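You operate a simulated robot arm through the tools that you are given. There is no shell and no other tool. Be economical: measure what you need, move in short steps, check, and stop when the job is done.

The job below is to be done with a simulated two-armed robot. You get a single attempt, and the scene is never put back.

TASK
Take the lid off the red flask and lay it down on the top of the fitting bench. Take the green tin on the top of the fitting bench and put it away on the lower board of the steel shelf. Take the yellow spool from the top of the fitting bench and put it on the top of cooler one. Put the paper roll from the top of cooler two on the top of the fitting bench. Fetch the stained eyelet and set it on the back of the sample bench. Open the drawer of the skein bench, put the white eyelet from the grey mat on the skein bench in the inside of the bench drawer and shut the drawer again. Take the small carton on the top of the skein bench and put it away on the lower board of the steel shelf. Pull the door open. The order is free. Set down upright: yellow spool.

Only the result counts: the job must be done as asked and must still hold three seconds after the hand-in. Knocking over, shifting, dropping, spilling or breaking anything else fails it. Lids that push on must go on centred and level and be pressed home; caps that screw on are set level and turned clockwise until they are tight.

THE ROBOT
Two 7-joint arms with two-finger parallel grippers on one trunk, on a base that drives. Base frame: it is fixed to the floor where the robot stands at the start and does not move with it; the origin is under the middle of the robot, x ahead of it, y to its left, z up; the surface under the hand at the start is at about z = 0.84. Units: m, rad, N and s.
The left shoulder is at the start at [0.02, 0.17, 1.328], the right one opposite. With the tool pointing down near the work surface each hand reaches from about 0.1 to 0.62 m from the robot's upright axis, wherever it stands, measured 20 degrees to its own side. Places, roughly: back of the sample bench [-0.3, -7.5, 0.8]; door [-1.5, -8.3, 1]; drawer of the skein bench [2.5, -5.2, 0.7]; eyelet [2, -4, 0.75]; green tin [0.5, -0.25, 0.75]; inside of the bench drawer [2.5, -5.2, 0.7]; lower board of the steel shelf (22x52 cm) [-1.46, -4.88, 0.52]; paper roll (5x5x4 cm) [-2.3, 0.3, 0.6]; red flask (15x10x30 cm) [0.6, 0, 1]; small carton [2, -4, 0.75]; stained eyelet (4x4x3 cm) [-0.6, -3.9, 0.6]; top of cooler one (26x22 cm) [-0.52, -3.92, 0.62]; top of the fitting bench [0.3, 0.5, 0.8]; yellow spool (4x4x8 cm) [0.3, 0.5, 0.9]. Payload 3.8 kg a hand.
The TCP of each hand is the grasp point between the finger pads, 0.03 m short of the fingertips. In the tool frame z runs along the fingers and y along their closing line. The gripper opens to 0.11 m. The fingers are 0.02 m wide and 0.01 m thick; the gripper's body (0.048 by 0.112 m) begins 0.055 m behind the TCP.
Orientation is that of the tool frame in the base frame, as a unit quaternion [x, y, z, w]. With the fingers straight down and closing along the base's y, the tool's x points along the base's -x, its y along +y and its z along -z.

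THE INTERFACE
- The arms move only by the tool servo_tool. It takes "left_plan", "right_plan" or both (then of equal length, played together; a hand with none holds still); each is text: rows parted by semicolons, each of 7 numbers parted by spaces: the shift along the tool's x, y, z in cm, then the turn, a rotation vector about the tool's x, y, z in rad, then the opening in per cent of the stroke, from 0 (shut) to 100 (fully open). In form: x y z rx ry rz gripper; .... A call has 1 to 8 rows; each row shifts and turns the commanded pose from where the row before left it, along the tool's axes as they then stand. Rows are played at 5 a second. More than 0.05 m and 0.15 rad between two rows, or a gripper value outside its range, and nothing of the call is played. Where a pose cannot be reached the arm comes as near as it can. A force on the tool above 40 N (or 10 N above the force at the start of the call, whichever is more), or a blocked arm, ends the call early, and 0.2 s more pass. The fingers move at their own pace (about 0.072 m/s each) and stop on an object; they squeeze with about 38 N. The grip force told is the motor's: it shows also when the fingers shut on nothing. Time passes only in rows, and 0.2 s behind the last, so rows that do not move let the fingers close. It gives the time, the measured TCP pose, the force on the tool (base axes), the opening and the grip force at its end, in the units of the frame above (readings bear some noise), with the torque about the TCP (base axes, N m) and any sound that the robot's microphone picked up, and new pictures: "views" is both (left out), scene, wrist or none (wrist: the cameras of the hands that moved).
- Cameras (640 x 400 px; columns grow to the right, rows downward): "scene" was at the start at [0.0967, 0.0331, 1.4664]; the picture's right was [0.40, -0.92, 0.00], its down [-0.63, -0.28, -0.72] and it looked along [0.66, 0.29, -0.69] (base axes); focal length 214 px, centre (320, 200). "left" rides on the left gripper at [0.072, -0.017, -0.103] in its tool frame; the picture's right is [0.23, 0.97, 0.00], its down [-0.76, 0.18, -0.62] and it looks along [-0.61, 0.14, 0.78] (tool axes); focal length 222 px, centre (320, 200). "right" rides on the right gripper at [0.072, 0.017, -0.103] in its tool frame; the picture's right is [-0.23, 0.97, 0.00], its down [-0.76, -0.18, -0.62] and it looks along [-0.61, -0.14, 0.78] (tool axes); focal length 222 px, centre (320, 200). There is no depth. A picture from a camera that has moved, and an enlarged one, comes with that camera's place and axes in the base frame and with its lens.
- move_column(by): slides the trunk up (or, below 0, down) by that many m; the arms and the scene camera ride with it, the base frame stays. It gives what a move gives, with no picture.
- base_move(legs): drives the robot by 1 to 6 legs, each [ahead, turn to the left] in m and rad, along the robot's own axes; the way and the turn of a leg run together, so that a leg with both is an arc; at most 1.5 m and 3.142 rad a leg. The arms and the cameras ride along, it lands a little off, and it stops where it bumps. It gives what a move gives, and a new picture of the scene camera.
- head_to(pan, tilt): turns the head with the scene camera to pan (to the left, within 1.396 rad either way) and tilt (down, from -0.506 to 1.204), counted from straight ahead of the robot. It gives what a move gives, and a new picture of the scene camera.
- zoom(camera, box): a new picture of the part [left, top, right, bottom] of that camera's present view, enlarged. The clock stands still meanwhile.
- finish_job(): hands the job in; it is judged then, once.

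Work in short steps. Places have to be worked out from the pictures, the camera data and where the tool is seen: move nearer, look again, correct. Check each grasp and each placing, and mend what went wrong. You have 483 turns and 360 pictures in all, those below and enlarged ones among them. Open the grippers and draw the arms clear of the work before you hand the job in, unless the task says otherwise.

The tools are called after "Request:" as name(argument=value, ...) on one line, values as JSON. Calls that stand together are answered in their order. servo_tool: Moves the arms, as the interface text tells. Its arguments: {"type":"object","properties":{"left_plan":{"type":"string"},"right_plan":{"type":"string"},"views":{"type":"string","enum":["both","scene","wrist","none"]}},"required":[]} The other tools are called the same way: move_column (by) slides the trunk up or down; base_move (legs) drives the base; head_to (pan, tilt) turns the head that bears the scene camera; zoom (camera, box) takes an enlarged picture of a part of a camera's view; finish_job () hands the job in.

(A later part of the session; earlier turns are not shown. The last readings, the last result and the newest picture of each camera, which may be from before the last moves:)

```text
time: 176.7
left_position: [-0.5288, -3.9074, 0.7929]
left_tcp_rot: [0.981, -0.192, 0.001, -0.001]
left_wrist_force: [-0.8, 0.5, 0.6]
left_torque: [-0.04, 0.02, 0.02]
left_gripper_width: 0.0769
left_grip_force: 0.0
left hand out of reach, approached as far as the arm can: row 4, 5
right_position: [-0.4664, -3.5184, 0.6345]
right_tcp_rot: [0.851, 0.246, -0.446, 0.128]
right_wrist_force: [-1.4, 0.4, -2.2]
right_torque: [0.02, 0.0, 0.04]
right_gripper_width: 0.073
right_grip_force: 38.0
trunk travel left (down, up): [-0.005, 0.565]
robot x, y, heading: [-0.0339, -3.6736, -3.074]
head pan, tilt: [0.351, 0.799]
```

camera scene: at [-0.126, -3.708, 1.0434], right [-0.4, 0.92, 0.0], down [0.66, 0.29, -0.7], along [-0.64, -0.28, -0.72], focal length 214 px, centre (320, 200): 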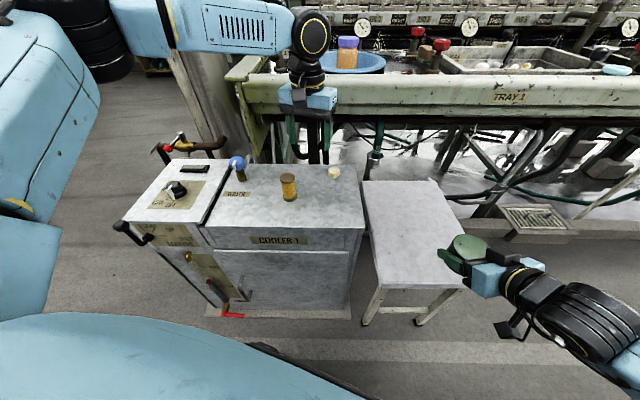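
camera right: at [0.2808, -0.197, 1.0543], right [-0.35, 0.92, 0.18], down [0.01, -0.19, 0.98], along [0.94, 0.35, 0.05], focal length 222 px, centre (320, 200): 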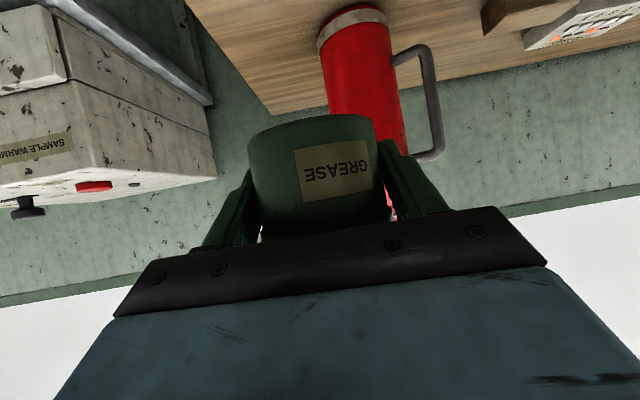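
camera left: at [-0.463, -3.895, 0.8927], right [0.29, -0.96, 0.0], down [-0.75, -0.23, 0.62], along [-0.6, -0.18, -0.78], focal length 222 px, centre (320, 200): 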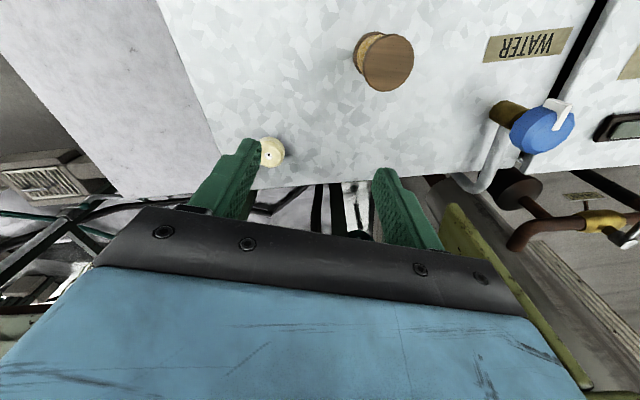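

Request:
servo_tool(left_plan="0 0 0 0 0 -0.15 70; 0 0 0 0 0 -0.15 70; 0 0 0 0 0 -0.15 70; 0 0 0 0 0 -0.15 70; 0 0 0 0 0 -0.15 70; 0 0 0 0 0 -0.15 70; -3 1 0 0 0 0 70; 0 0 0 0 0 0 70", views="none")

```text
time: 178.5
left_position: [-0.5468, -3.9329, 0.7923]
left_tcp_rot: [0.967, 0.255, 0.0, -0.001]
left_wrist_force: [0.6, -0.4, 0.1]
left_torque: [0.0, -0.01, 0.04]
left_gripper_width: 0.0771
left_grip_force: 0.0
left hand out of reach, approached as far as the arm can: row 7
right_position: [-0.4668, -3.5182, 0.6351]
right_tcp_rot: [0.851, 0.247, -0.446, 0.128]
right_wrist_force: [0.3, -0.1, -2.6]
right_torque: [-0.01, 0.02, 0.01]
right_gripper_width: 0.0729
right_grip_force: 38.8
trunk travel left (down, up): [-0.005, 0.565]
robot x, y, heading: [-0.0293, -3.6754, -3.077]
head pan, tilt: [0.351, 0.799]
```

I pitch the left hand forward ~0.5 rad (with yaw back to neutral) to extend the reach.

Request:
servo_tool(left_plan="0 0 -0.5 0 0 0.15 70; 0 0 0 0 0 0.15 70; 0 0 0 0 0 0.15 70; 0 0 0 0 -0.14 0 70; 0 0 0 0 -0.14 0 70; 0 0 0 0 -0.14 0 70; 0 0 0 0 -0.14 0 70; 0 0 0 0 0 0 70", views="none")

```text
time: 180.3
left_position: [-0.546, -3.9334, 0.7959]
left_tcp_rot: [0.96, 0.031, -0.277, 0.009]
left_wrist_force: [0.6, -0.1, 0.9]
left_torque: [0.01, 0.01, 0.0]
left_gripper_width: 0.077
left_grip_force: 0.0
right_position: [-0.4657, -3.5174, 0.6354]
right_tcp_rot: [0.851, 0.246, -0.446, 0.128]
right_wrist_force: [-0.1, 0.2, -1.9]
right_torque: [-0.01, 0.0, -0.02]
right_gripper_width: 0.0728
right_grip_force: 38.0
trunk travel left (down, up): [-0.005, 0.565]
robot x, y, heading: [-0.0323, -3.6762, -3.081]
head pan, tilt: [0.351, 0.799]
```

Request:
servo_tool(left_plan="0.5 -3 0.5 0 0 0 70; 1.5 -3.6 2 0 0 0 70; 2 0 3.1 0 0 0 70; 0 0 0 0 0 0 70", views="both")

```text
time: 181.3
left_position: [-0.547, -3.8652, 0.727]
left_tcp_rot: [0.961, 0.031, -0.275, 0.009]
left_wrist_force: [-0.8, 0.5, 0.7]
left_torque: [0.01, -0.01, 0.02]
left_gripper_width: 0.077
left_grip_force: 0.1
right_position: [-0.466, -3.5184, 0.6349]
right_tcp_rot: [0.851, 0.247, -0.446, 0.129]
right_wrist_force: [0.2, 0.4, -2.1]
right_torque: [-0.01, 0.01, -0.01]
right_gripper_width: 0.0729
right_grip_force: 38.4
trunk travel left (down, up): [-0.005, 0.565]
robot x, y, heading: [-0.0253, -3.6726, -3.077]
head pan, tilt: [0.351, 0.799]
camera scene: at [-0.1261, -3.7081, 1.0434], right [-0.4, 0.92, 0.0], down [0.66, 0.29, -0.7], along [-0.64, -0.28, -0.72], focal length 214 px, centre (320, 200)
camera left: at [-0.4307, -3.8431, 0.777], right [0.26, -0.96, -0.12], down [-0.3, -0.2, 0.93], along [-0.92, -0.2, -0.34], focal length 222 px, centre (320, 200)
```

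scene: 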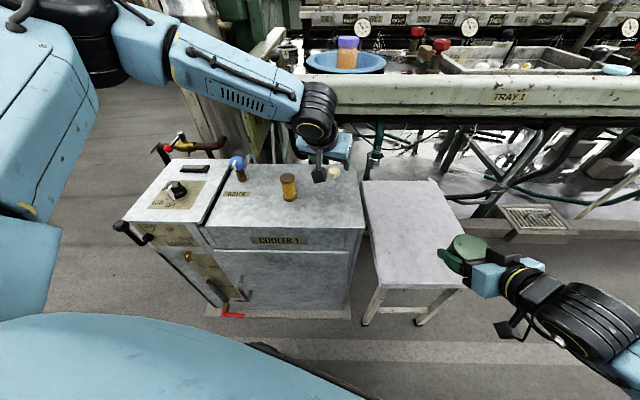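
left: 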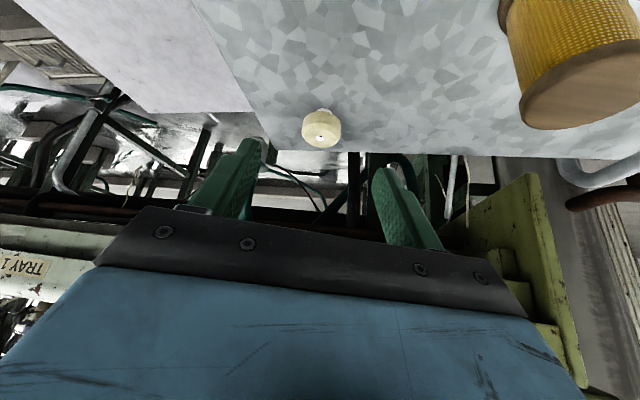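

The eyelet is aligned. I narrow the gripper, advance 7.8 cm and close.

Request:
servo_tool(left_plan="0 0.3 0 0 0 0 58; 0 0 3 0 0 0 58; 0 0 3 0 0 0 58; 0 0 1.6 0 0 0 58; 0 0 0 0 0 0 58; 0 0 0 0 0 0 0; 0 0 0 0 0 0 0", views="wrist")

```text
time: 182.9
left_position: [-0.561, -3.903, 0.686]
left_tcp_rot: [0.961, 0.031, -0.276, 0.009]
left_wrist_force: [0.2, 0.1, 0.1]
left_torque: [0.0, 0.0, -0.02]
left_gripper_width: 0.0
left_grip_force: 20.8
left hand out of reach, approached as far as the arm can: row 2, 3, 4
right_position: [-0.4672, -3.5177, 0.6337]
right_tcp_rot: [0.851, 0.247, -0.446, 0.128]
right_wrist_force: [-0.2, -1.0, -3.8]
right_torque: [0.02, 0.03, 0.01]
right_gripper_width: 0.073
right_grip_force: 38.2
trunk travel left (down, up): [-0.005, 0.565]
robot x, y, heading: [-0.0276, -3.6727, -3.076]
head pan, tilt: [0.351, 0.799]
camera left: at [-0.445, -3.8805, 0.7364], right [0.25, -0.96, -0.12], down [-0.3, -0.2, 0.93], along [-0.92, -0.2, -0.34], focal length 222 px, centre (320, 200)
```

left: 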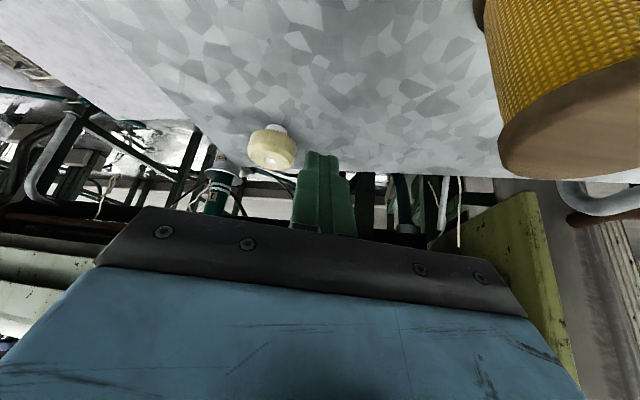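

The arm slid off sideways at its limit; the eyelet wasn't touched. I open, retract, and turn the base a bit right so that the eyelet lies more to the left hand's side.

Request:
servo_tool(left_plan="-1 0 -3 0 0 0 0; -1 0 -4 0 0 0 0; -1 0 -4 0 0 0 0; 0 0 0 0 0 0 60", views="none")

Request:
base_move(legs=[[0, -0.3]])

```text
time: 183.9
left_position: [-0.5278, -3.9026, 0.7948]
left_tcp_rot: [0.961, 0.032, -0.276, 0.009]
left_wrist_force: [0.1, 0.0, 0.4]
left_torque: [-0.02, 0.03, -0.03]
left_gripper_width: 0.0533
left_grip_force: 0.0
right_position: [-0.4671, -3.5177, 0.6351]
right_tcp_rot: [0.851, 0.247, -0.446, 0.128]
right_wrist_force: [0.0, -0.5, -1.8]
right_torque: [-0.01, -0.01, 0.02]
right_gripper_width: 0.0729
right_grip_force: 38.5
trunk travel left (down, up): [-0.005, 0.565]
robot x, y, heading: [-0.0284, -3.6753, -3.078]
head pan, tilt: [0.351, 0.799]
```

```text
time: 185.3
left_position: [-0.5727, -3.7444, 0.7955]
left_tcp_rot: [0.954, -0.113, -0.275, -0.033]
left_wrist_force: [0.7, 0.5, -0.9]
left_torque: [0.01, -0.03, -0.01]
left_gripper_width: 0.066
left_grip_force: 0.0
right_position: [-0.3999, -3.3956, 0.6355]
right_tcp_rot: [0.878, 0.117, -0.46, 0.06]
right_wrist_force: [-0.2, -0.2, -2.6]
right_torque: [0.01, 0.02, -0.02]
right_gripper_width: 0.0729
right_grip_force: 38.4
trunk travel left (down, up): [-0.005, 0.565]
robot x, y, heading: [-0.0292, -3.6751, 2.907]
head pan, tilt: [0.351, 0.799]
camera scene: at [-0.1318, -3.6783, 1.0434], right [-0.11, 0.99, 0.0], down [0.71, 0.08, -0.7], along [-0.69, -0.08, -0.72], focal length 214 px, centre (320, 200)
```

scene: 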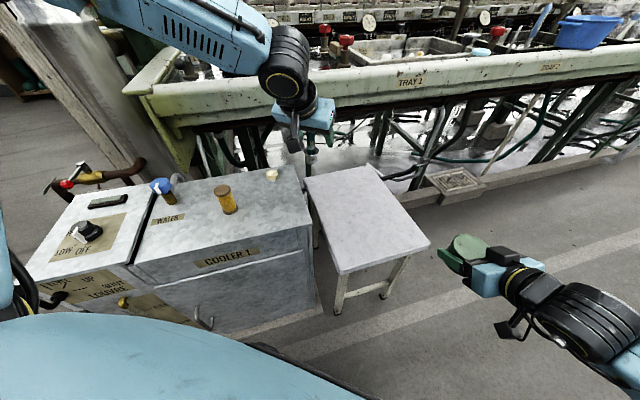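

Request:
servo_tool(left_plan="1 4 0 0 0 0 65; 1.5 4 0 0 0 0 65; 2.5 3 1 0 0 0 65; 3.5 2 2.6 0 0 0 65; 0 0 0 0 0 0 65", views="wrist")

```text
time: 186.5
left_position: [-0.5519, -3.8841, 0.719]
left_tcp_rot: [0.955, -0.113, -0.273, -0.033]
left_wrist_force: [0.3, -0.8, 0.7]
left_torque: [0.01, 0.02, 0.03]
left_gripper_width: 0.0719
left_grip_force: 0.1
right_position: [-0.4007, -3.396, 0.6342]
right_tcp_rot: [0.878, 0.115, -0.46, 0.059]
right_wrist_force: [0.1, -0.6, -2.0]
right_torque: [0.01, 0.0, 0.02]
right_gripper_width: 0.0728
right_grip_force: 38.0
trunk travel left (down, up): [-0.005, 0.565]
robot x, y, heading: [-0.0304, -3.6757, 2.908]
head pan, tilt: [0.351, 0.799]
camera left: at [-0.434, -3.8963, 0.7691], right [-0.04, -0.99, -0.12], down [-0.35, -0.1, 0.93], along [-0.94, 0.08, -0.34], focal length 222 px, centre (320, 200)
```

left: 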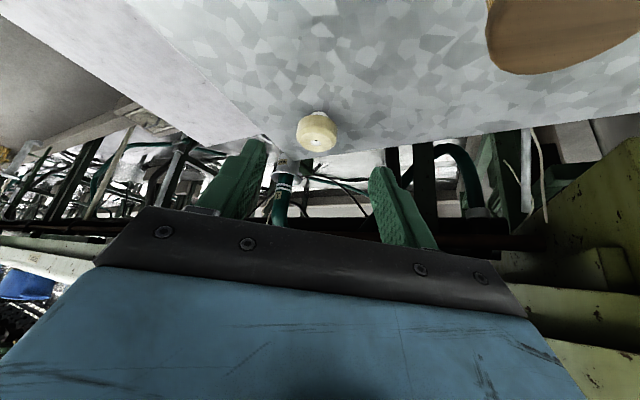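

Reached without limits. I advance 7 cm and check before closing.

Request:
servo_tool(left_plan="0 0 3 0 0 0 60; 0 0 2 0 0 0 60; 0 0 1.8 0 0 0 60; 0 0 0 0 0 0 60", views="wrist")

```text
time: 187.5
left_position: [-0.5876, -3.8754, 0.6614]
left_tcp_rot: [0.955, -0.113, -0.274, -0.033]
left_wrist_force: [-0.5, -0.1, 0.5]
left_torque: [0.02, 0.01, 0.03]
left_gripper_width: 0.0658
left_grip_force: 0.0
right_position: [-0.4007, -3.3958, 0.6348]
right_tcp_rot: [0.878, 0.116, -0.46, 0.059]
right_wrist_force: [0.7, 0.3, -2.2]
right_torque: [-0.02, 0.02, 0.0]
right_gripper_width: 0.0727
right_grip_force: 37.8
trunk travel left (down, up): [-0.005, 0.565]
robot x, y, heading: [-0.0323, -3.6731, 2.908]
head pan, tilt: [0.351, 0.799]
camera left: at [-0.4697, -3.887, 0.7118], right [-0.04, -0.99, -0.12], down [-0.35, -0.1, 0.93], along [-0.94, 0.08, -0.34], focal length 222 px, centre (320, 200)
```

left: 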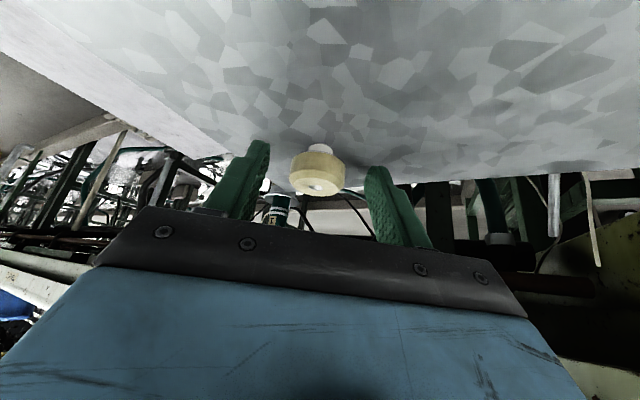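

The eyelet sits between the fingertips. I close.

Request:
servo_tool(left_plan="0 0 0.2 0 0 0 30; 0 0 0 0 0 0 0; 0 0 0 0 0 0 0; 0 0 0 0 0 0 0", views="none")

Request:
servo_tool(left_plan="-1.5 0 -2.5 0 0 0 0; -1.5 0 -2.5 0 0 0 0; -2 0 -3 0 0 0 0; -2 0 -3 0 0 0 0; 0 0 0 0 0 0 0", views="both")

```text
time: 188.5
left_position: [-0.588, -3.8755, 0.6607]
left_tcp_rot: [0.955, -0.112, -0.273, -0.032]
left_wrist_force: [0.8, -0.2, 0.1]
left_torque: [0.0, -0.04, -0.01]
left_gripper_width: 0.0321
left_grip_force: 38.0
right_position: [-0.4007, -3.3955, 0.6348]
right_tcp_rot: [0.878, 0.116, -0.46, 0.059]
right_wrist_force: [0.4, 0.3, -2.6]
right_torque: [0.01, -0.01, -0.03]
right_gripper_width: 0.0727
right_grip_force: 37.8
trunk travel left (down, up): [-0.005, 0.565]
robot x, y, heading: [-0.0324, -3.6712, 2.911]
head pan, tilt: [0.351, 0.799]
```

```text
time: 189.7
left_position: [-0.589, -3.8749, 0.7911]
left_tcp_rot: [0.955, -0.113, -0.274, -0.032]
left_wrist_force: [-0.2, -0.3, -0.5]
left_torque: [-0.01, 0.0, -0.01]
left_gripper_width: 0.0321
left_grip_force: 37.6
right_position: [-0.4003, -3.3951, 0.6346]
right_tcp_rot: [0.878, 0.116, -0.46, 0.06]
right_wrist_force: [-0.3, -0.5, -2.1]
right_torque: [0.0, -0.01, -0.03]
right_gripper_width: 0.0728
right_grip_force: 37.8
trunk travel left (down, up): [-0.005, 0.565]
robot x, y, heading: [-0.0299, -3.6769, 2.905]
head pan, tilt: [0.351, 0.799]
camera scene: at [-0.1317, -3.6784, 1.0434], right [-0.11, 0.99, 0.0], down [0.71, 0.08, -0.7], along [-0.69, -0.08, -0.72], focal length 214 px, centre (320, 200)
camera left: at [-0.4708, -3.8864, 0.8403], right [-0.04, -0.99, -0.12], down [-0.35, -0.1, 0.93], along [-0.94, 0.08, -0.34], focal length 222 px, centre (320, 200)
```

scene: 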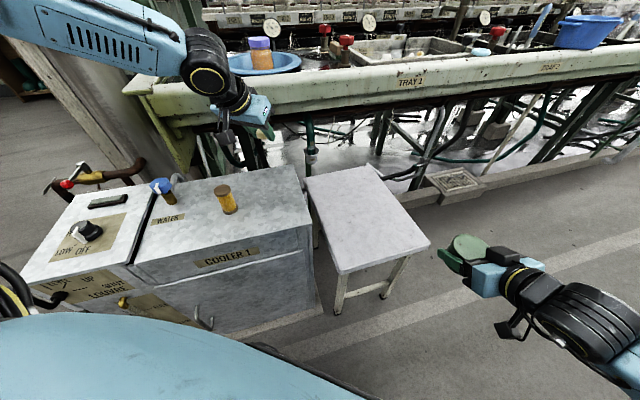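
left: 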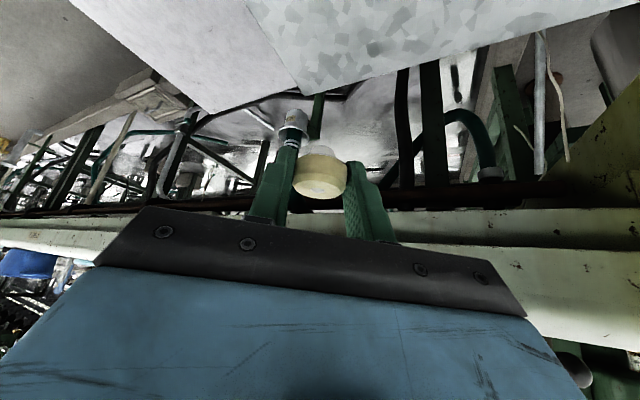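

Eyelet held. I retract the left hand, raise the trunk, back off and look for the steel shelf.

Request:
servo_tool(left_plan="2.4 -0.9 -3 0 0 0 0; 2.4 -0.9 -3 0 0 0 0; 2.4 -0.9 -3 0 0 0 0; 2.4 -0.9 -3 0 0 0 0; 0 0 0 0 0 0 0", views="none")

Request:
move_column(by=0.42)

Request:
base_move(legs=[[-0.4, 0], [0, 1.6], [1.2, 0]])

Request:
head_to(pan=-0.9, tilt=0.4)

```text
time: 190.9
left_position: [-0.4395, -3.8732, 0.8416]
left_tcp_rot: [0.955, -0.112, -0.273, -0.032]
left_wrist_force: [-0.3, 0.8, -0.8]
left_torque: [-0.01, -0.01, -0.03]
left_gripper_width: 0.032
left_grip_force: 38.3
right_position: [-0.401, -3.3959, 0.6346]
right_tcp_rot: [0.878, 0.117, -0.46, 0.061]
right_wrist_force: [0.4, -0.3, -2.3]
right_torque: [0.0, 0.0, 0.0]
right_gripper_width: 0.0728
right_grip_force: 38.1
trunk travel left (down, up): [-0.005, 0.565]
robot x, y, heading: [-0.0312, -3.6782, 2.909]
head pan, tilt: [0.351, 0.799]
```

```text
refused: 0.42 is not a number from -0.4 to 0.4
```

```text
time: 199.9
left_position: [0.4537, -4.625, 0.8415]
left_tcp_rot: [0.753, 0.598, -0.216, 0.171]
left_wrist_force: [0.5, -1.0, -0.4]
left_torque: [-0.01, 0.01, -0.03]
left_gripper_width: 0.0321
left_grip_force: 38.5
right_position: [-0.0273, -4.5762, 0.6168]
right_tcp_rot: [0.543, 0.713, -0.27, 0.352]
right_wrist_force: [0.5, 0.6, -2.6]
right_torque: [-0.02, -0.03, -0.02]
right_gripper_width: 0.0729
right_grip_force: 38.3
trunk travel left (down, up): [-0.005, 0.565]
robot x, y, heading: [0.2531, -4.2178, -1.81]
head pan, tilt: [0.351, 0.799]
stopped in leg 3: the robot was blocked; the commanded pose is now the measured one
camera scene: at [0.2565, -4.3166, 1.0435], right [-0.99, -0.11, 0.0], down [-0.08, 0.71, -0.7], along [0.08, -0.69, -0.72], focal length 214 px, centre (320, 200)
```

scene: 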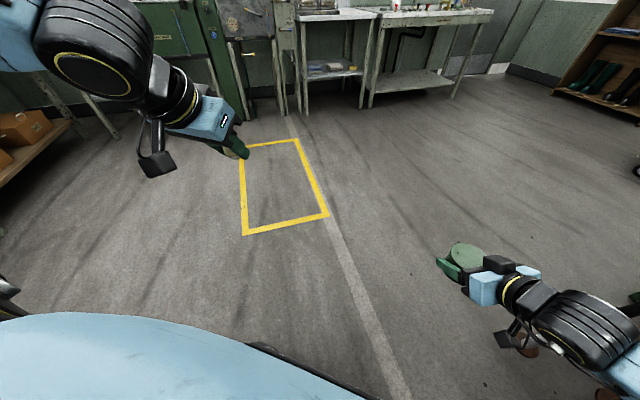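

```text
time: 201.3
left_position: [0.454, -4.6244, 0.8419]
left_tcp_rot: [0.753, 0.597, -0.217, 0.172]
left_wrist_force: [-0.5, 0.5, 0.0]
left_torque: [-0.02, 0.0, -0.02]
left_gripper_width: 0.032
left_grip_force: 37.7
right_position: [-0.0251, -4.5758, 0.62]
right_tcp_rot: [0.543, 0.712, -0.27, 0.354]
right_wrist_force: [-0.9, -0.7, -2.8]
right_torque: [0.02, 0.04, -0.01]
right_gripper_width: 0.0729
right_grip_force: 38.1
trunk travel left (down, up): [-0.005, 0.565]
robot x, y, heading: [0.2511, -4.2196, -1.803]
head pan, tilt: [-0.901, 0.4]
camera scene: at [0.164, -4.2748, 1.0787], right [-0.42, 0.91, 0.0], down [0.35, 0.16, -0.92], along [-0.83, -0.39, -0.39], focal length 214 px, centre (320, 200)
```

scene: 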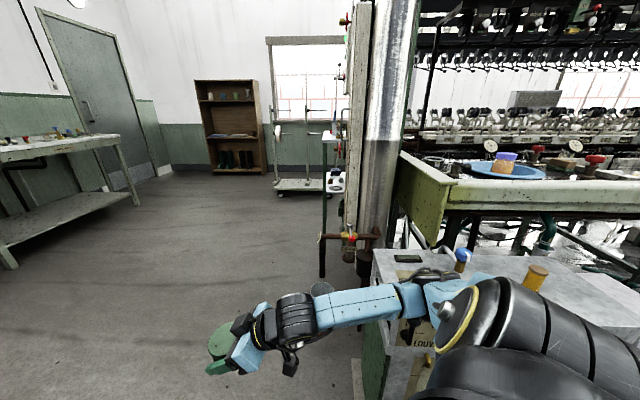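

The trunk hadn't risen (step too big) and the right arm touched something near the cooler's corner. I back off along the same line, then raise the trunk.

Request:
base_move(legs=[[-0.25, 0]])

```text
time: 203.1
left_position: [0.5126, -4.3833, 0.8399]
left_tcp_rot: [0.753, 0.598, -0.215, 0.171]
left_wrist_force: [-0.8, -0.7, -0.4]
left_torque: [0.0, -0.02, -0.02]
left_gripper_width: 0.0321
left_grip_force: 37.5
right_position: [0.0326, -4.3351, 0.6178]
right_tcp_rot: [0.543, 0.712, -0.27, 0.353]
right_wrist_force: [0.0, -0.3, -2.8]
right_torque: [-0.02, 0.0, 0.01]
right_gripper_width: 0.0727
right_grip_force: 37.7
trunk travel left (down, up): [-0.005, 0.565]
robot x, y, heading: [0.3105, -3.9766, -1.806]
head pan, tilt: [-0.901, 0.4]
camera scene: at [0.2221, -4.0345, 1.0785], right [-0.42, 0.91, 0.0], down [0.35, 0.16, -0.92], along [-0.83, -0.39, -0.39], focal length 214 px, centre (320, 200)
```

scene: 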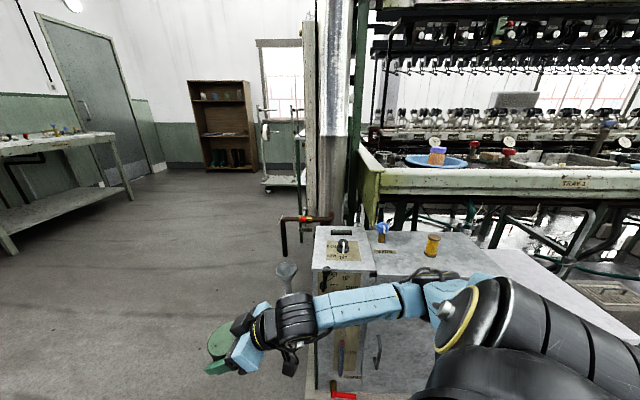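

Spool/cooler still at their places. Now raise the trunk 0.4.

Request:
move_column(by=0.4)

Request:
zoom(camera="scene", box=[0, 0, 640, 400])

```text
time: 206.9
left_position: [0.5131, -4.3836, 1.2419]
left_tcp_rot: [0.753, 0.598, -0.216, 0.17]
left_wrist_force: [0.0, 0.1, -0.3]
left_torque: [0.0, 0.01, -0.05]
left_gripper_width: 0.0321
left_grip_force: 38.4
right_position: [0.0331, -4.3352, 1.0183]
right_tcp_rot: [0.543, 0.713, -0.269, 0.354]
right_wrist_force: [0.6, 0.7, -2.3]
right_torque: [0.02, 0.0, -0.01]
right_gripper_width: 0.0732
right_grip_force: 37.7
trunk travel left (down, up): [-0.405, 0.165]
robot x, y, heading: [0.3104, -3.9767, -1.801]
head pan, tilt: [-0.901, 0.4]
```

```text
1.00 times, centred on (320, 200) of scene (not enlarged: the box is as wide or as high as the picture)
camera zoom: at [0.2221, -4.0347, 1.4784], right [-0.42, 0.91, 0.0], down [0.35, 0.16, -0.92], along [-0.83, -0.39, -0.39], focal length 214 px, centre (320, 200)
```

zoom: 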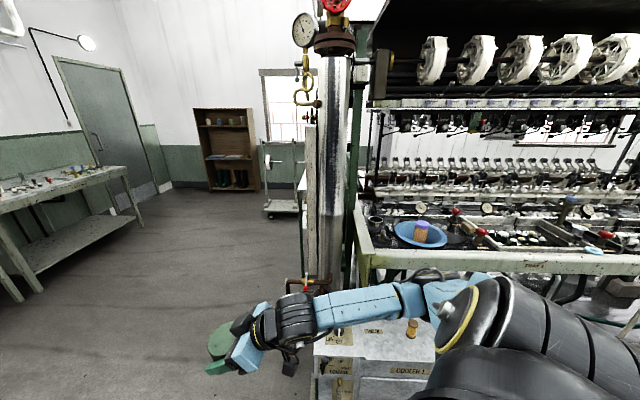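

The shelf is hidden behind the pillar. I drive around it with clearance and look from the other side.

Request:
base_move(legs=[[0, 0.2], [1.3, 0], [0, -0.9]])

Request:
head_to(pan=-0.6, tilt=0.4)

```text
time: 216.6
left_position: [0.1403, -5.7177, 1.2408]
left_tcp_rot: [0.915, 0.297, -0.262, 0.084]
left_wrist_force: [-0.4, 0.4, -0.1]
left_torque: [0.02, -0.01, 0.01]
left_gripper_width: 0.0322
left_grip_force: 37.7
right_position: [-0.1896, -5.3667, 1.0179]
right_tcp_rot: [0.758, 0.478, -0.376, 0.237]
right_wrist_force: [-1.4, 0.2, -3.0]
right_torque: [-0.02, 0.0, 0.02]
right_gripper_width: 0.0729
right_grip_force: 37.8
trunk travel left (down, up): [-0.405, 0.165]
robot x, y, heading: [0.2538, -5.2778, -2.517]
head pan, tilt: [-0.901, 0.4]
camera scene: at [0.1496, -5.2645, 1.4785], right [0.27, 0.96, 0.0], down [0.37, -0.11, -0.92], along [-0.89, 0.25, -0.39], focal length 214 px, centre (320, 200)
```

scene: 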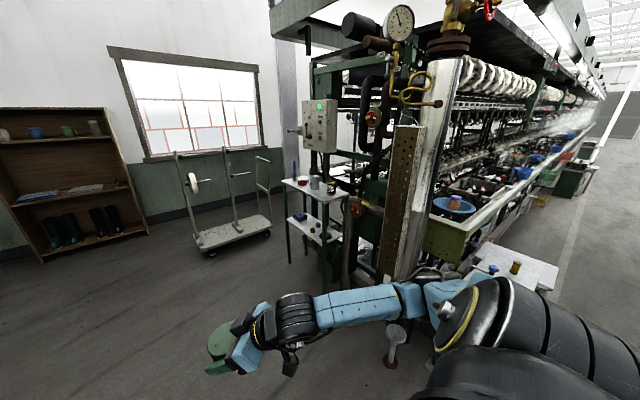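

```text
time: 217.3
left_position: [0.1409, -5.719, 1.2409]
left_tcp_rot: [0.914, 0.297, -0.261, 0.085]
left_wrist_force: [-0.2, 0.6, 0.3]
left_torque: [0.02, 0.0, 0.04]
left_gripper_width: 0.032
left_grip_force: 37.9
right_position: [-0.1891, -5.3669, 1.0179]
right_tcp_rot: [0.757, 0.478, -0.377, 0.238]
right_wrist_force: [-0.2, -0.3, -2.5]
right_torque: [0.03, -0.02, 0.05]
right_gripper_width: 0.073
right_grip_force: 38.4
trunk travel left (down, up): [-0.405, 0.165]
robot x, y, heading: [0.2556, -5.2786, -2.515]
head pan, tilt: [-0.6, 0.4]
camera scene: at [0.1463, -5.2921, 1.4785], right [-0.02, 1.0, 0.0], down [0.39, 0.01, -0.92], along [-0.92, -0.02, -0.39], focal length 214 px, centre (320, 200)
```

scene: 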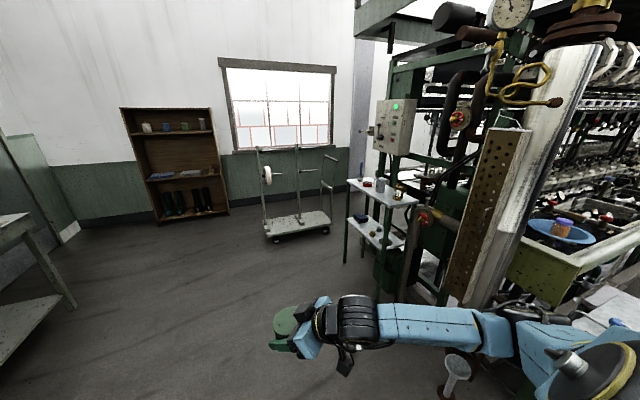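

The steel shelf is the two-board unit at the machine's end. Zoom in.

Request:
zoom(camera="scene", box=[320, 150, 460, 290])

```text
2.86 times, centred on (390, 220) of scene
camera zoom: at [0.1463, -5.2921, 1.4785], right [-0.02, 1.0, 0.0], down [0.39, 0.01, -0.92], along [-0.92, -0.02, -0.39], focal length 613 px, centre (120, 143)
```

zoom: 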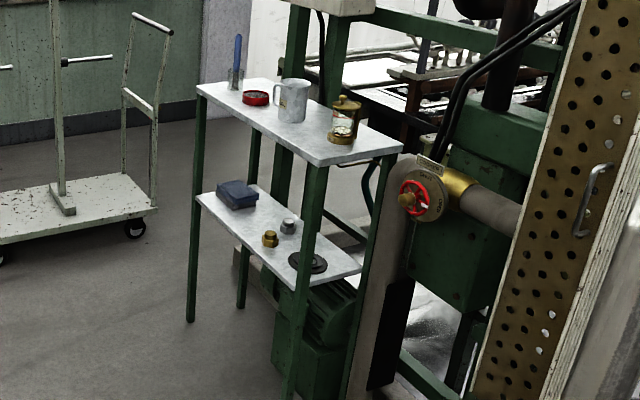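

Free spot on the lower board (z 0.52) lies between the blue box and the brass nut, near (-1.485, -4.916). I drive to a stand-off in front of the shelf, facing it squarely.

Request:
base_move(legs=[[0, -0.342], [1.5, 0], [0.187, 0], [0, -1.473]])

Request:
head_to(pan=0.1, tilt=0.6)

```text
time: 230.6
left_position: [-1.7626, -5.5295, 1.242]
left_tcp_rot: [0.796, -0.539, -0.227, -0.155]
left_wrist_force: [0.5, 0.6, -0.4]
left_torque: [-0.03, 0.02, 0.03]
left_gripper_width: 0.0319
left_grip_force: 38.3
right_position: [-1.34, -5.295, 1.0185]
right_tcp_rot: [0.843, -0.305, -0.418, -0.151]
right_wrist_force: [0.5, -0.7, -2.0]
right_torque: [0.02, -0.02, -0.03]
right_gripper_width: 0.0727
right_grip_force: 38.0
trunk travel left (down, up): [-0.405, 0.165]
robot x, y, heading: [-1.3644, -5.7493, 1.944]
head pan, tilt: [-0.6, 0.4]
camera scene: at [-1.3496, -5.6378, 1.4785], right [0.97, -0.22, 0.0], down [-0.09, -0.38, -0.92], along [0.2, 0.9, -0.39], focal length 214 px, centre (320, 200)
```

scene: 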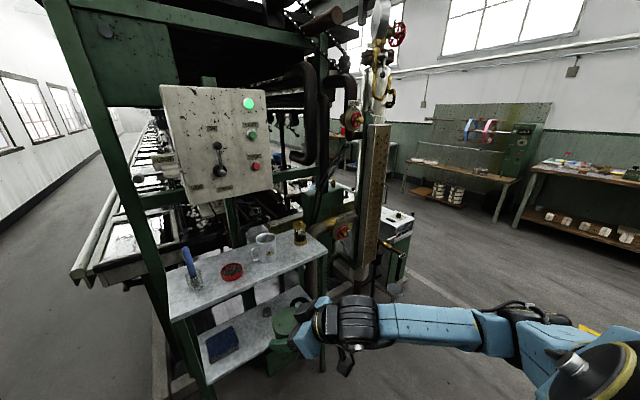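

```text
time: 231.7
left_position: [-1.7617, -5.5289, 1.2408]
left_tcp_rot: [0.796, -0.54, -0.227, -0.155]
left_wrist_force: [0.1, 0.9, -0.2]
left_torque: [0.01, -0.01, 0.01]
left_gripper_width: 0.0319
left_grip_force: 37.9
right_position: [-1.3416, -5.2945, 1.0194]
right_tcp_rot: [0.842, -0.305, -0.418, -0.152]
right_wrist_force: [0.3, 0.0, -2.0]
right_torque: [0.05, 0.01, 0.0]
right_gripper_width: 0.0726
right_grip_force: 37.4
trunk travel left (down, up): [-0.405, 0.165]
robot x, y, heading: [-1.3661, -5.7479, 1.954]
head pan, tilt: [0.099, 0.6]
camera scene: at [-1.4107, -5.6496, 1.4603], right [0.89, 0.46, 0.0], down [0.26, -0.5, -0.83], along [-0.38, 0.73, -0.56], focal length 214 px, centre (320, 200)
```

scene: 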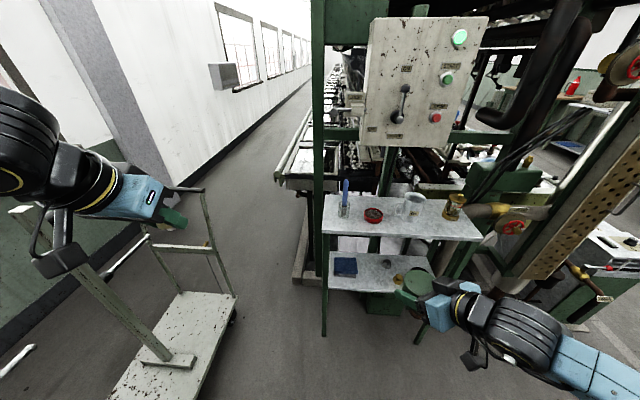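

Standing in front of the shelf, hands clear of it. I lower the trunk 0.4 m and look again.

Request:
move_column(by=-0.4)

Request:
head_to(pan=0.0, tilt=0.45)

Request:
zoom(camera="scene", box=[250, 150, 450, 300])

```text
time: 235.5
left_position: [-1.7617, -5.5294, 0.8406]
left_tcp_rot: [0.797, -0.539, -0.226, -0.155]
left_wrist_force: [-0.6, -0.8, -0.1]
left_torque: [0.01, 0.04, 0.01]
left_gripper_width: 0.032
left_grip_force: 37.7
right_position: [-1.3403, -5.2952, 0.6182]
right_tcp_rot: [0.842, -0.305, -0.418, -0.151]
right_wrist_force: [-0.4, -0.8, -2.3]
right_torque: [-0.02, 0.0, 0.05]
right_gripper_width: 0.0725
right_grip_force: 38.3
trunk travel left (down, up): [-0.005, 0.565]
robot x, y, heading: [-1.3623, -5.7506, 1.946]
head pan, tilt: [0.099, 0.6]
```

```text
time: 236.2
left_position: [-1.7621, -5.528, 0.8412]
left_tcp_rot: [0.796, -0.539, -0.226, -0.156]
left_wrist_force: [0.4, -0.1, 0.3]
left_torque: [0.0, 0.01, -0.01]
left_gripper_width: 0.0319
left_grip_force: 37.8
right_position: [-1.3405, -5.2939, 0.6183]
right_tcp_rot: [0.843, -0.304, -0.418, -0.151]
right_wrist_force: [-0.1, -0.7, -2.5]
right_torque: [0.01, 0.0, 0.0]
right_gripper_width: 0.0725
right_grip_force: 37.9
trunk travel left (down, up): [-0.005, 0.565]
robot x, y, heading: [-1.3621, -5.7459, 1.946]
head pan, tilt: [0.0, 0.45]
camera scene: at [-1.4041, -5.6428, 1.0738], right [0.93, 0.37, 0.0], down [0.16, -0.41, -0.9], along [-0.33, 0.84, -0.44], focal length 214 px, centre (320, 200)
```

scene: 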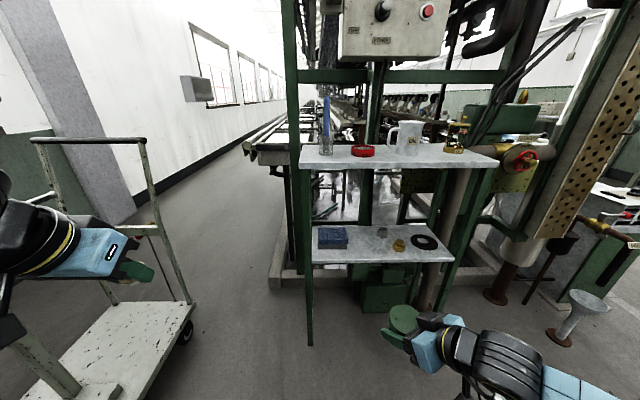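

```text
2.67 times, centred on (350, 225) of scene
camera zoom: at [-1.4041, -5.6428, 1.0738], right [0.93, 0.37, 0.0], down [0.16, -0.41, -0.9], along [-0.33, 0.84, -0.44], focal length 572 px, centre (240, 133)
```

zoom: 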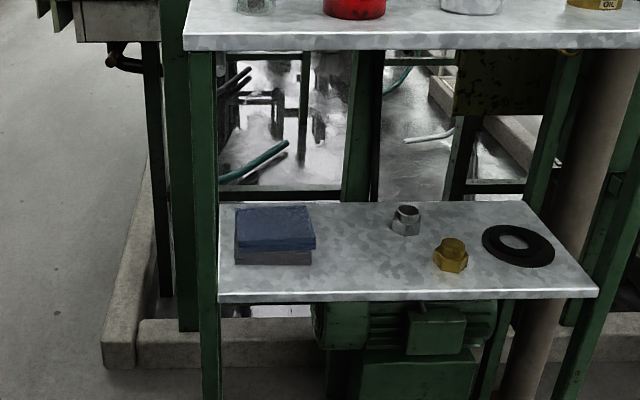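

Clear view: the gap between blue box and nut is ~18 cm. Target tin centre P≈(-1.467, -4.936). I yaw the right hand about the vertical to point straight in, then drive 0.19 m ahead.

Request:
servo_tool(right_plan="0 0 0 0.1008 0 0.0695 0; 0 0 0 0.1008 0 0.0695 0; 0 0 0 0.1008 0 0.0695 0; 0 0 0 0.1008 0 0.0695 0; 0 0 0 0 0 0 0", views="none")

Request:
base_move(legs=[[0.19, 0]])

```text
time: 237.4
left_position: [-1.7608, -5.5287, 0.8401]
left_tcp_rot: [0.796, -0.539, -0.227, -0.156]
left_wrist_force: [-0.7, 0.4, -0.2]
left_torque: [0.01, -0.02, 0.02]
left_gripper_width: 0.0317
left_grip_force: 38.0
right_position: [-1.3021, -5.2855, 0.624]
right_tcp_rot: [0.802, -0.396, -0.398, -0.202]
right_wrist_force: [-0.8, -0.4, -3.7]
right_torque: [0.01, 0.02, -0.01]
right_gripper_width: 0.0724
right_grip_force: 37.8
right hand out of reach, approached as far as the arm can: row 2, 3, 4
trunk travel left (down, up): [-0.005, 0.565]
robot x, y, heading: [-1.3598, -5.7499, 1.946]
head pan, tilt: [0.0, 0.45]
```

```text
time: 238.9
left_position: [-1.8304, -5.3516, 0.8404]
left_tcp_rot: [0.796, -0.539, -0.227, -0.155]
left_wrist_force: [0.9, 0.3, 0.3]
left_torque: [0.01, -0.02, -0.03]
left_gripper_width: 0.0319
left_grip_force: 37.9
right_position: [-1.3729, -5.1088, 0.6235]
right_tcp_rot: [0.802, -0.396, -0.398, -0.202]
right_wrist_force: [0.3, -0.1, -2.1]
right_torque: [-0.01, -0.01, -0.01]
right_gripper_width: 0.0726
right_grip_force: 38.2
trunk travel left (down, up): [-0.005, 0.565]
robot x, y, heading: [-1.4318, -5.5729, 1.944]
head pan, tilt: [0.0, 0.45]
camera scene: at [-1.4736, -5.4662, 1.0738], right [0.93, 0.37, 0.0], down [0.16, -0.41, -0.9], along [-0.33, 0.84, -0.44], focal length 214 px, centre (320, 200)
```

scene: 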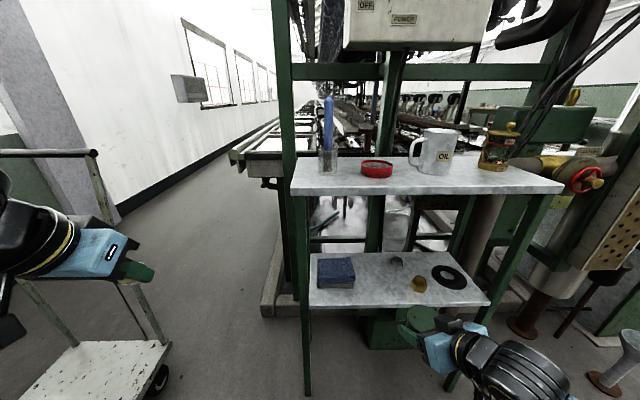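

Yaw stopped at ~2.21 rad, good enough. I slide the tin in over the board to P at z≈0.585.

Request:
servo_tool(right_plan="-1 -0.26 2.1 0 0 0 0; -1 -0.26 2.1 0 0 0 0; -1 -0.26 2.1 0 0 0 0; -1 -0.26 2.1 0 0 0 0; -1 -0.26 2.1 0 0 0 0; 0 0 0 0 0 0 0", views="both")

```text
time: 240.3
left_position: [-1.8314, -5.3516, 0.8414]
left_tcp_rot: [0.796, -0.539, -0.227, -0.156]
left_wrist_force: [0.2, -0.7, 0.1]
left_torque: [-0.03, 0.0, 0.01]
left_gripper_width: 0.0317
left_grip_force: 38.2
right_position: [-1.4313, -5.0093, 0.6004]
right_tcp_rot: [0.802, -0.397, -0.398, -0.202]
right_wrist_force: [0.2, 1.0, -1.6]
right_torque: [0.02, -0.01, 0.0]
right_gripper_width: 0.0726
right_grip_force: 37.9
trunk travel left (down, up): [-0.005, 0.565]
robot x, y, heading: [-1.433, -5.5739, 1.943]
head pan, tilt: [0.0, 0.45]
camera scene: at [-1.4737, -5.4661, 1.0738], right [0.93, 0.37, 0.0], down [0.16, -0.41, -0.9], along [-0.33, 0.84, -0.44], focal length 214 px, centre (320, 200)
camera right: at [-1.3667, -5.1211, 0.6046], right [-0.86, -0.48, 0.17], down [0.16, 0.07, 0.98], along [-0.48, 0.87, 0.01], focal length 222 px, centre (320, 200)
```

scene: 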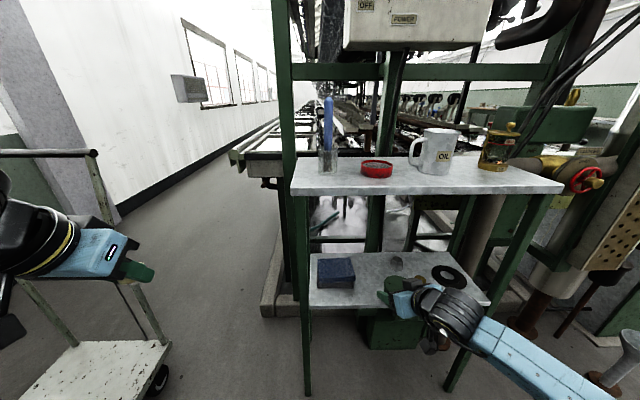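
right: 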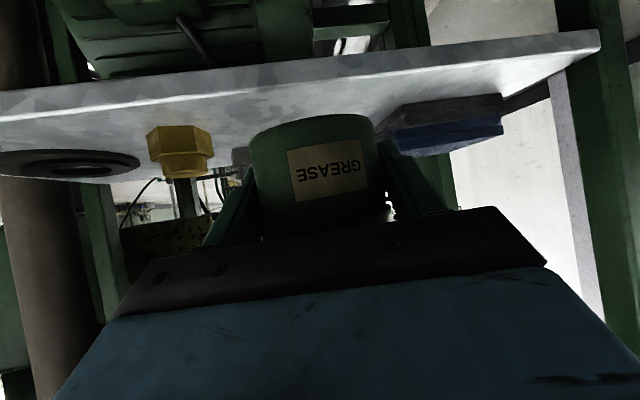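

Request:
servo_tool(right_plan="-1 -0.25 2.1 0 0 0 0; -1 -0.25 2.1 0 0 0 0; -1 -0.25 2.2 0 0 0 0; 0 0 0 0 0 0 0", views="both")

Request:
zoom(camera="scene", box=[290, 220, 510, 350])

```text
time: 241.3
left_position: [-1.8306, -5.3534, 0.8406]
left_tcp_rot: [0.795, -0.54, -0.226, -0.156]
left_wrist_force: [-0.1, -0.2, 0.3]
left_torque: [0.05, 0.04, -0.03]
left_gripper_width: 0.0323
left_grip_force: 37.6
right_position: [-1.4666, -4.9502, 0.586]
right_tcp_rot: [0.802, -0.397, -0.397, -0.202]
right_wrist_force: [-0.2, 0.0, -2.1]
right_torque: [-0.01, 0.0, -0.02]
right_gripper_width: 0.0726
right_grip_force: 37.7
trunk travel left (down, up): [-0.005, 0.565]
robot x, y, heading: [-1.4328, -5.5708, 1.948]
head pan, tilt: [0.0, 0.45]
camera scene: at [-1.4737, -5.4661, 1.0738], right [0.93, 0.37, 0.0], down [0.16, -0.41, -0.9], along [-0.33, 0.84, -0.44], focal length 214 px, centre (320, 200)
camera right: at [-1.403, -5.0617, 0.5904], right [-0.86, -0.48, 0.17], down [0.16, 0.07, 0.98], along [-0.48, 0.87, 0.01], focal length 222 px, centre (320, 200)
```

scene: 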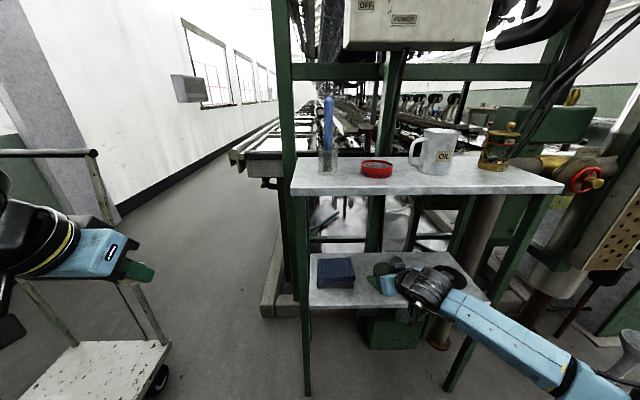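
right: 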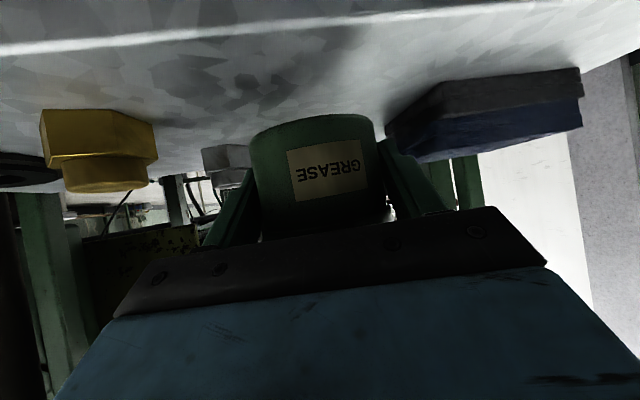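

```text
2.91 times, centred on (400, 285) of scene
camera zoom: at [-1.4737, -5.4661, 1.0738], right [0.93, 0.37, 0.0], down [0.16, -0.41, -0.9], along [-0.33, 0.84, -0.44], focal length 624 px, centre (87, -47)
```

zoom: 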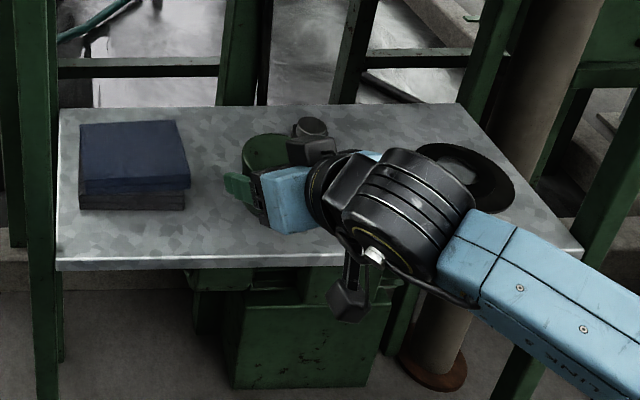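

The tin is over the gap with room on both sides. I lower it to the board in small steps.

Request:
servo_tool(right_plan="0.8 0 0.6 0 0 0 0; 0.8 0 0.6 0 0 0 0; 0.6 0 0.45 0 0 0 0; 0.25 0 0.2 0 0 0 0; 0.25 0 0.2 0 0 0 0; 0 0 0 0 0 0 0", views="none")

```text
time: 242.7
left_position: [-1.8314, -5.3531, 0.843]
left_tcp_rot: [0.796, -0.539, -0.228, -0.157]
left_wrist_force: [0.8, 0.5, -0.1]
left_torque: [0.0, -0.02, 0.01]
left_gripper_width: 0.0319
left_grip_force: 37.5
right_position: [-1.466, -4.9488, 0.5591]
right_tcp_rot: [0.8, -0.396, -0.402, -0.205]
right_wrist_force: [3.0, -0.3, 30.7]
right_torque: [-0.02, 0.27, -0.37]
right_gripper_width: 0.0721
right_grip_force: 37.6
trunk travel left (down, up): [-0.005, 0.565]
robot x, y, heading: [-1.4318, -5.5718, 1.949]
head pan, tilt: [0.0, 0.45]
```

Contact with the board. I ease off, open just enough, and withdraw along the tool axis.

Request:
servo_tool(right_plan="-0.3 0 -0.1 0 0 0 0; 0 0 0 0 0 0 75; 0 0 0 0 0 0 82; 0 0 0 0 0 0 82; 0 0 -2 0 0 0 82; 0 0 -3 0 0 0 82; 0 0 -3 0 0 0 82; 0 0 0 0 0 0 82", views="both")

```text
time: 244.5
left_position: [-1.8312, -5.3533, 0.8411]
left_tcp_rot: [0.796, -0.539, -0.227, -0.155]
left_wrist_force: [0.0, 0.5, 0.1]
left_torque: [-0.02, -0.01, -0.03]
left_gripper_width: 0.032
left_grip_force: 37.8
right_position: [-1.4295, -5.0016, 0.6034]
right_tcp_rot: [0.803, -0.396, -0.398, -0.202]
right_wrist_force: [0.0, 0.6, 1.2]
right_torque: [-0.03, 0.01, 0.04]
right_gripper_width: 0.0901
right_grip_force: 0.0
trunk travel left (down, up): [-0.005, 0.565]
robot x, y, heading: [-1.43, -5.571, 1.946]
head pan, tilt: [0.0, 0.45]
camera scene: at [-1.4736, -5.4664, 1.0739], right [0.93, 0.37, 0.0], down [0.16, -0.4, -0.9], along [-0.33, 0.84, -0.44], focal length 214 px, centre (320, 200)
camera right: at [-1.3656, -5.1127, 0.6078], right [-0.86, -0.48, 0.17], down [0.16, 0.07, 0.98], along [-0.48, 0.87, 0.01], focal length 222 px, centre (320, 200)
```

scene: 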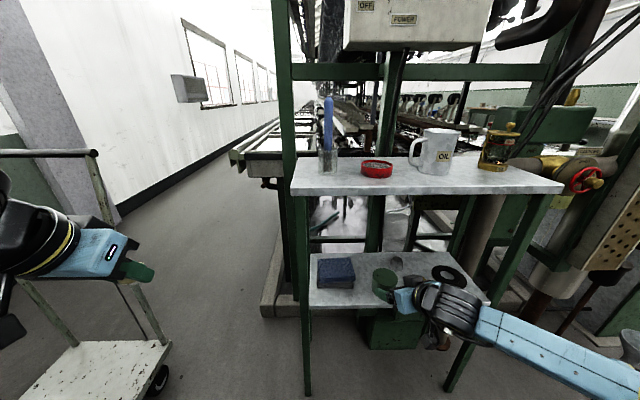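
right: 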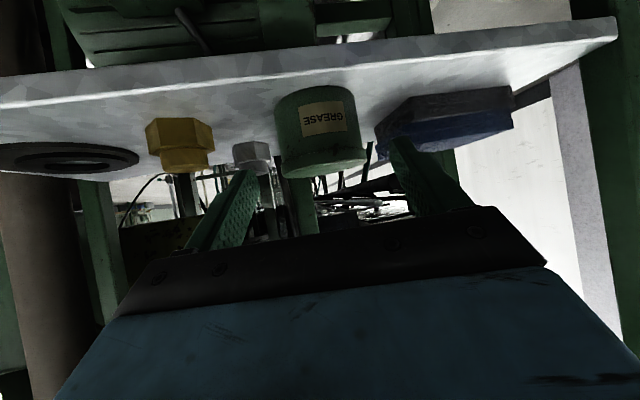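

The tin stands on the lower board, nothing shifted. I withdraw the hand fully, then back the base away and raise the trunk.

Request:
servo_tool(right_plan="0 0 -4 0 0 0 82; 0 0 -4 0 0 0 82; 0 0 -4 0 0 0 82; 0 0 0 0 0 0 82", views="none")

Request:
base_move(legs=[[-0.35, 0]])

Request:
move_column(by=0.4)

```text
time: 245.5
left_position: [-1.8312, -5.353, 0.8409]
left_tcp_rot: [0.796, -0.539, -0.227, -0.155]
left_wrist_force: [-0.3, 0.1, 0.0]
left_torque: [0.01, 0.01, -0.01]
left_gripper_width: 0.0321
left_grip_force: 38.3
right_position: [-1.372, -5.078, 0.676]
right_tcp_rot: [0.802, -0.397, -0.397, -0.202]
right_wrist_force: [-0.9, -1.4, -0.2]
right_torque: [0.02, -0.03, 0.03]
right_gripper_width: 0.0901
right_grip_force: 0.2
trunk travel left (down, up): [-0.005, 0.565]
robot x, y, heading: [-1.4339, -5.5731, 1.945]
head pan, tilt: [0.0, 0.45]
```

```text
time: 247.8
left_position: [-1.7041, -5.6768, 0.8407]
left_tcp_rot: [0.796, -0.54, -0.227, -0.156]
left_wrist_force: [0.9, 0.1, -0.2]
left_torque: [0.03, -0.02, -0.02]
left_gripper_width: 0.0322
left_grip_force: 38.1
right_position: [-1.2447, -5.4026, 0.6753]
right_tcp_rot: [0.802, -0.397, -0.398, -0.203]
right_wrist_force: [0.1, 0.6, -0.1]
right_torque: [-0.01, 0.0, 0.01]
right_gripper_width: 0.09
right_grip_force: 0.0
trunk travel left (down, up): [-0.005, 0.565]
robot x, y, heading: [-1.305, -5.8978, 1.944]
head pan, tilt: [0.0, 0.45]
camera scene: at [-1.3459, -5.7904, 1.0739], right [0.93, 0.37, 0.0], down [0.16, -0.4, -0.9], along [-0.33, 0.84, -0.44], focal length 214 px, centre (320, 200)
```

scene: 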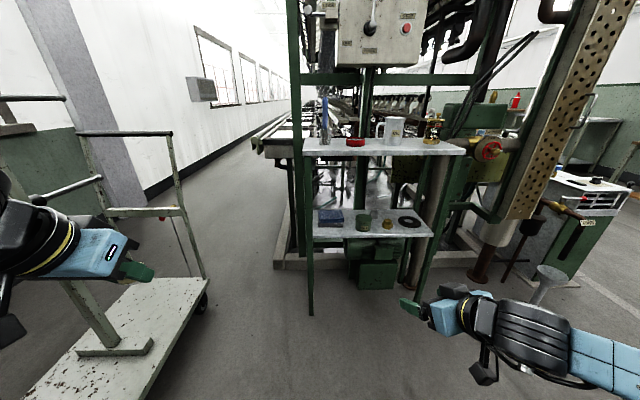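

```text
time: 251.6
left_position: [-1.7029, -5.6756, 1.2402]
left_tcp_rot: [0.796, -0.539, -0.228, -0.155]
left_wrist_force: [0.0, -0.4, 0.5]
left_torque: [0.03, 0.01, -0.01]
left_gripper_width: 0.0319
left_grip_force: 37.7
right_position: [-1.2446, -5.4012, 1.0744]
right_tcp_rot: [0.802, -0.396, -0.398, -0.202]
right_wrist_force: [0.0, 0.8, -0.1]
right_torque: [-0.01, -0.03, -0.04]
right_gripper_width: 0.0903
right_grip_force: 0.0
trunk travel left (down, up): [-0.405, 0.165]
robot x, y, heading: [-1.3098, -5.8965, 1.947]
head pan, tilt: [0.0, 0.45]
```

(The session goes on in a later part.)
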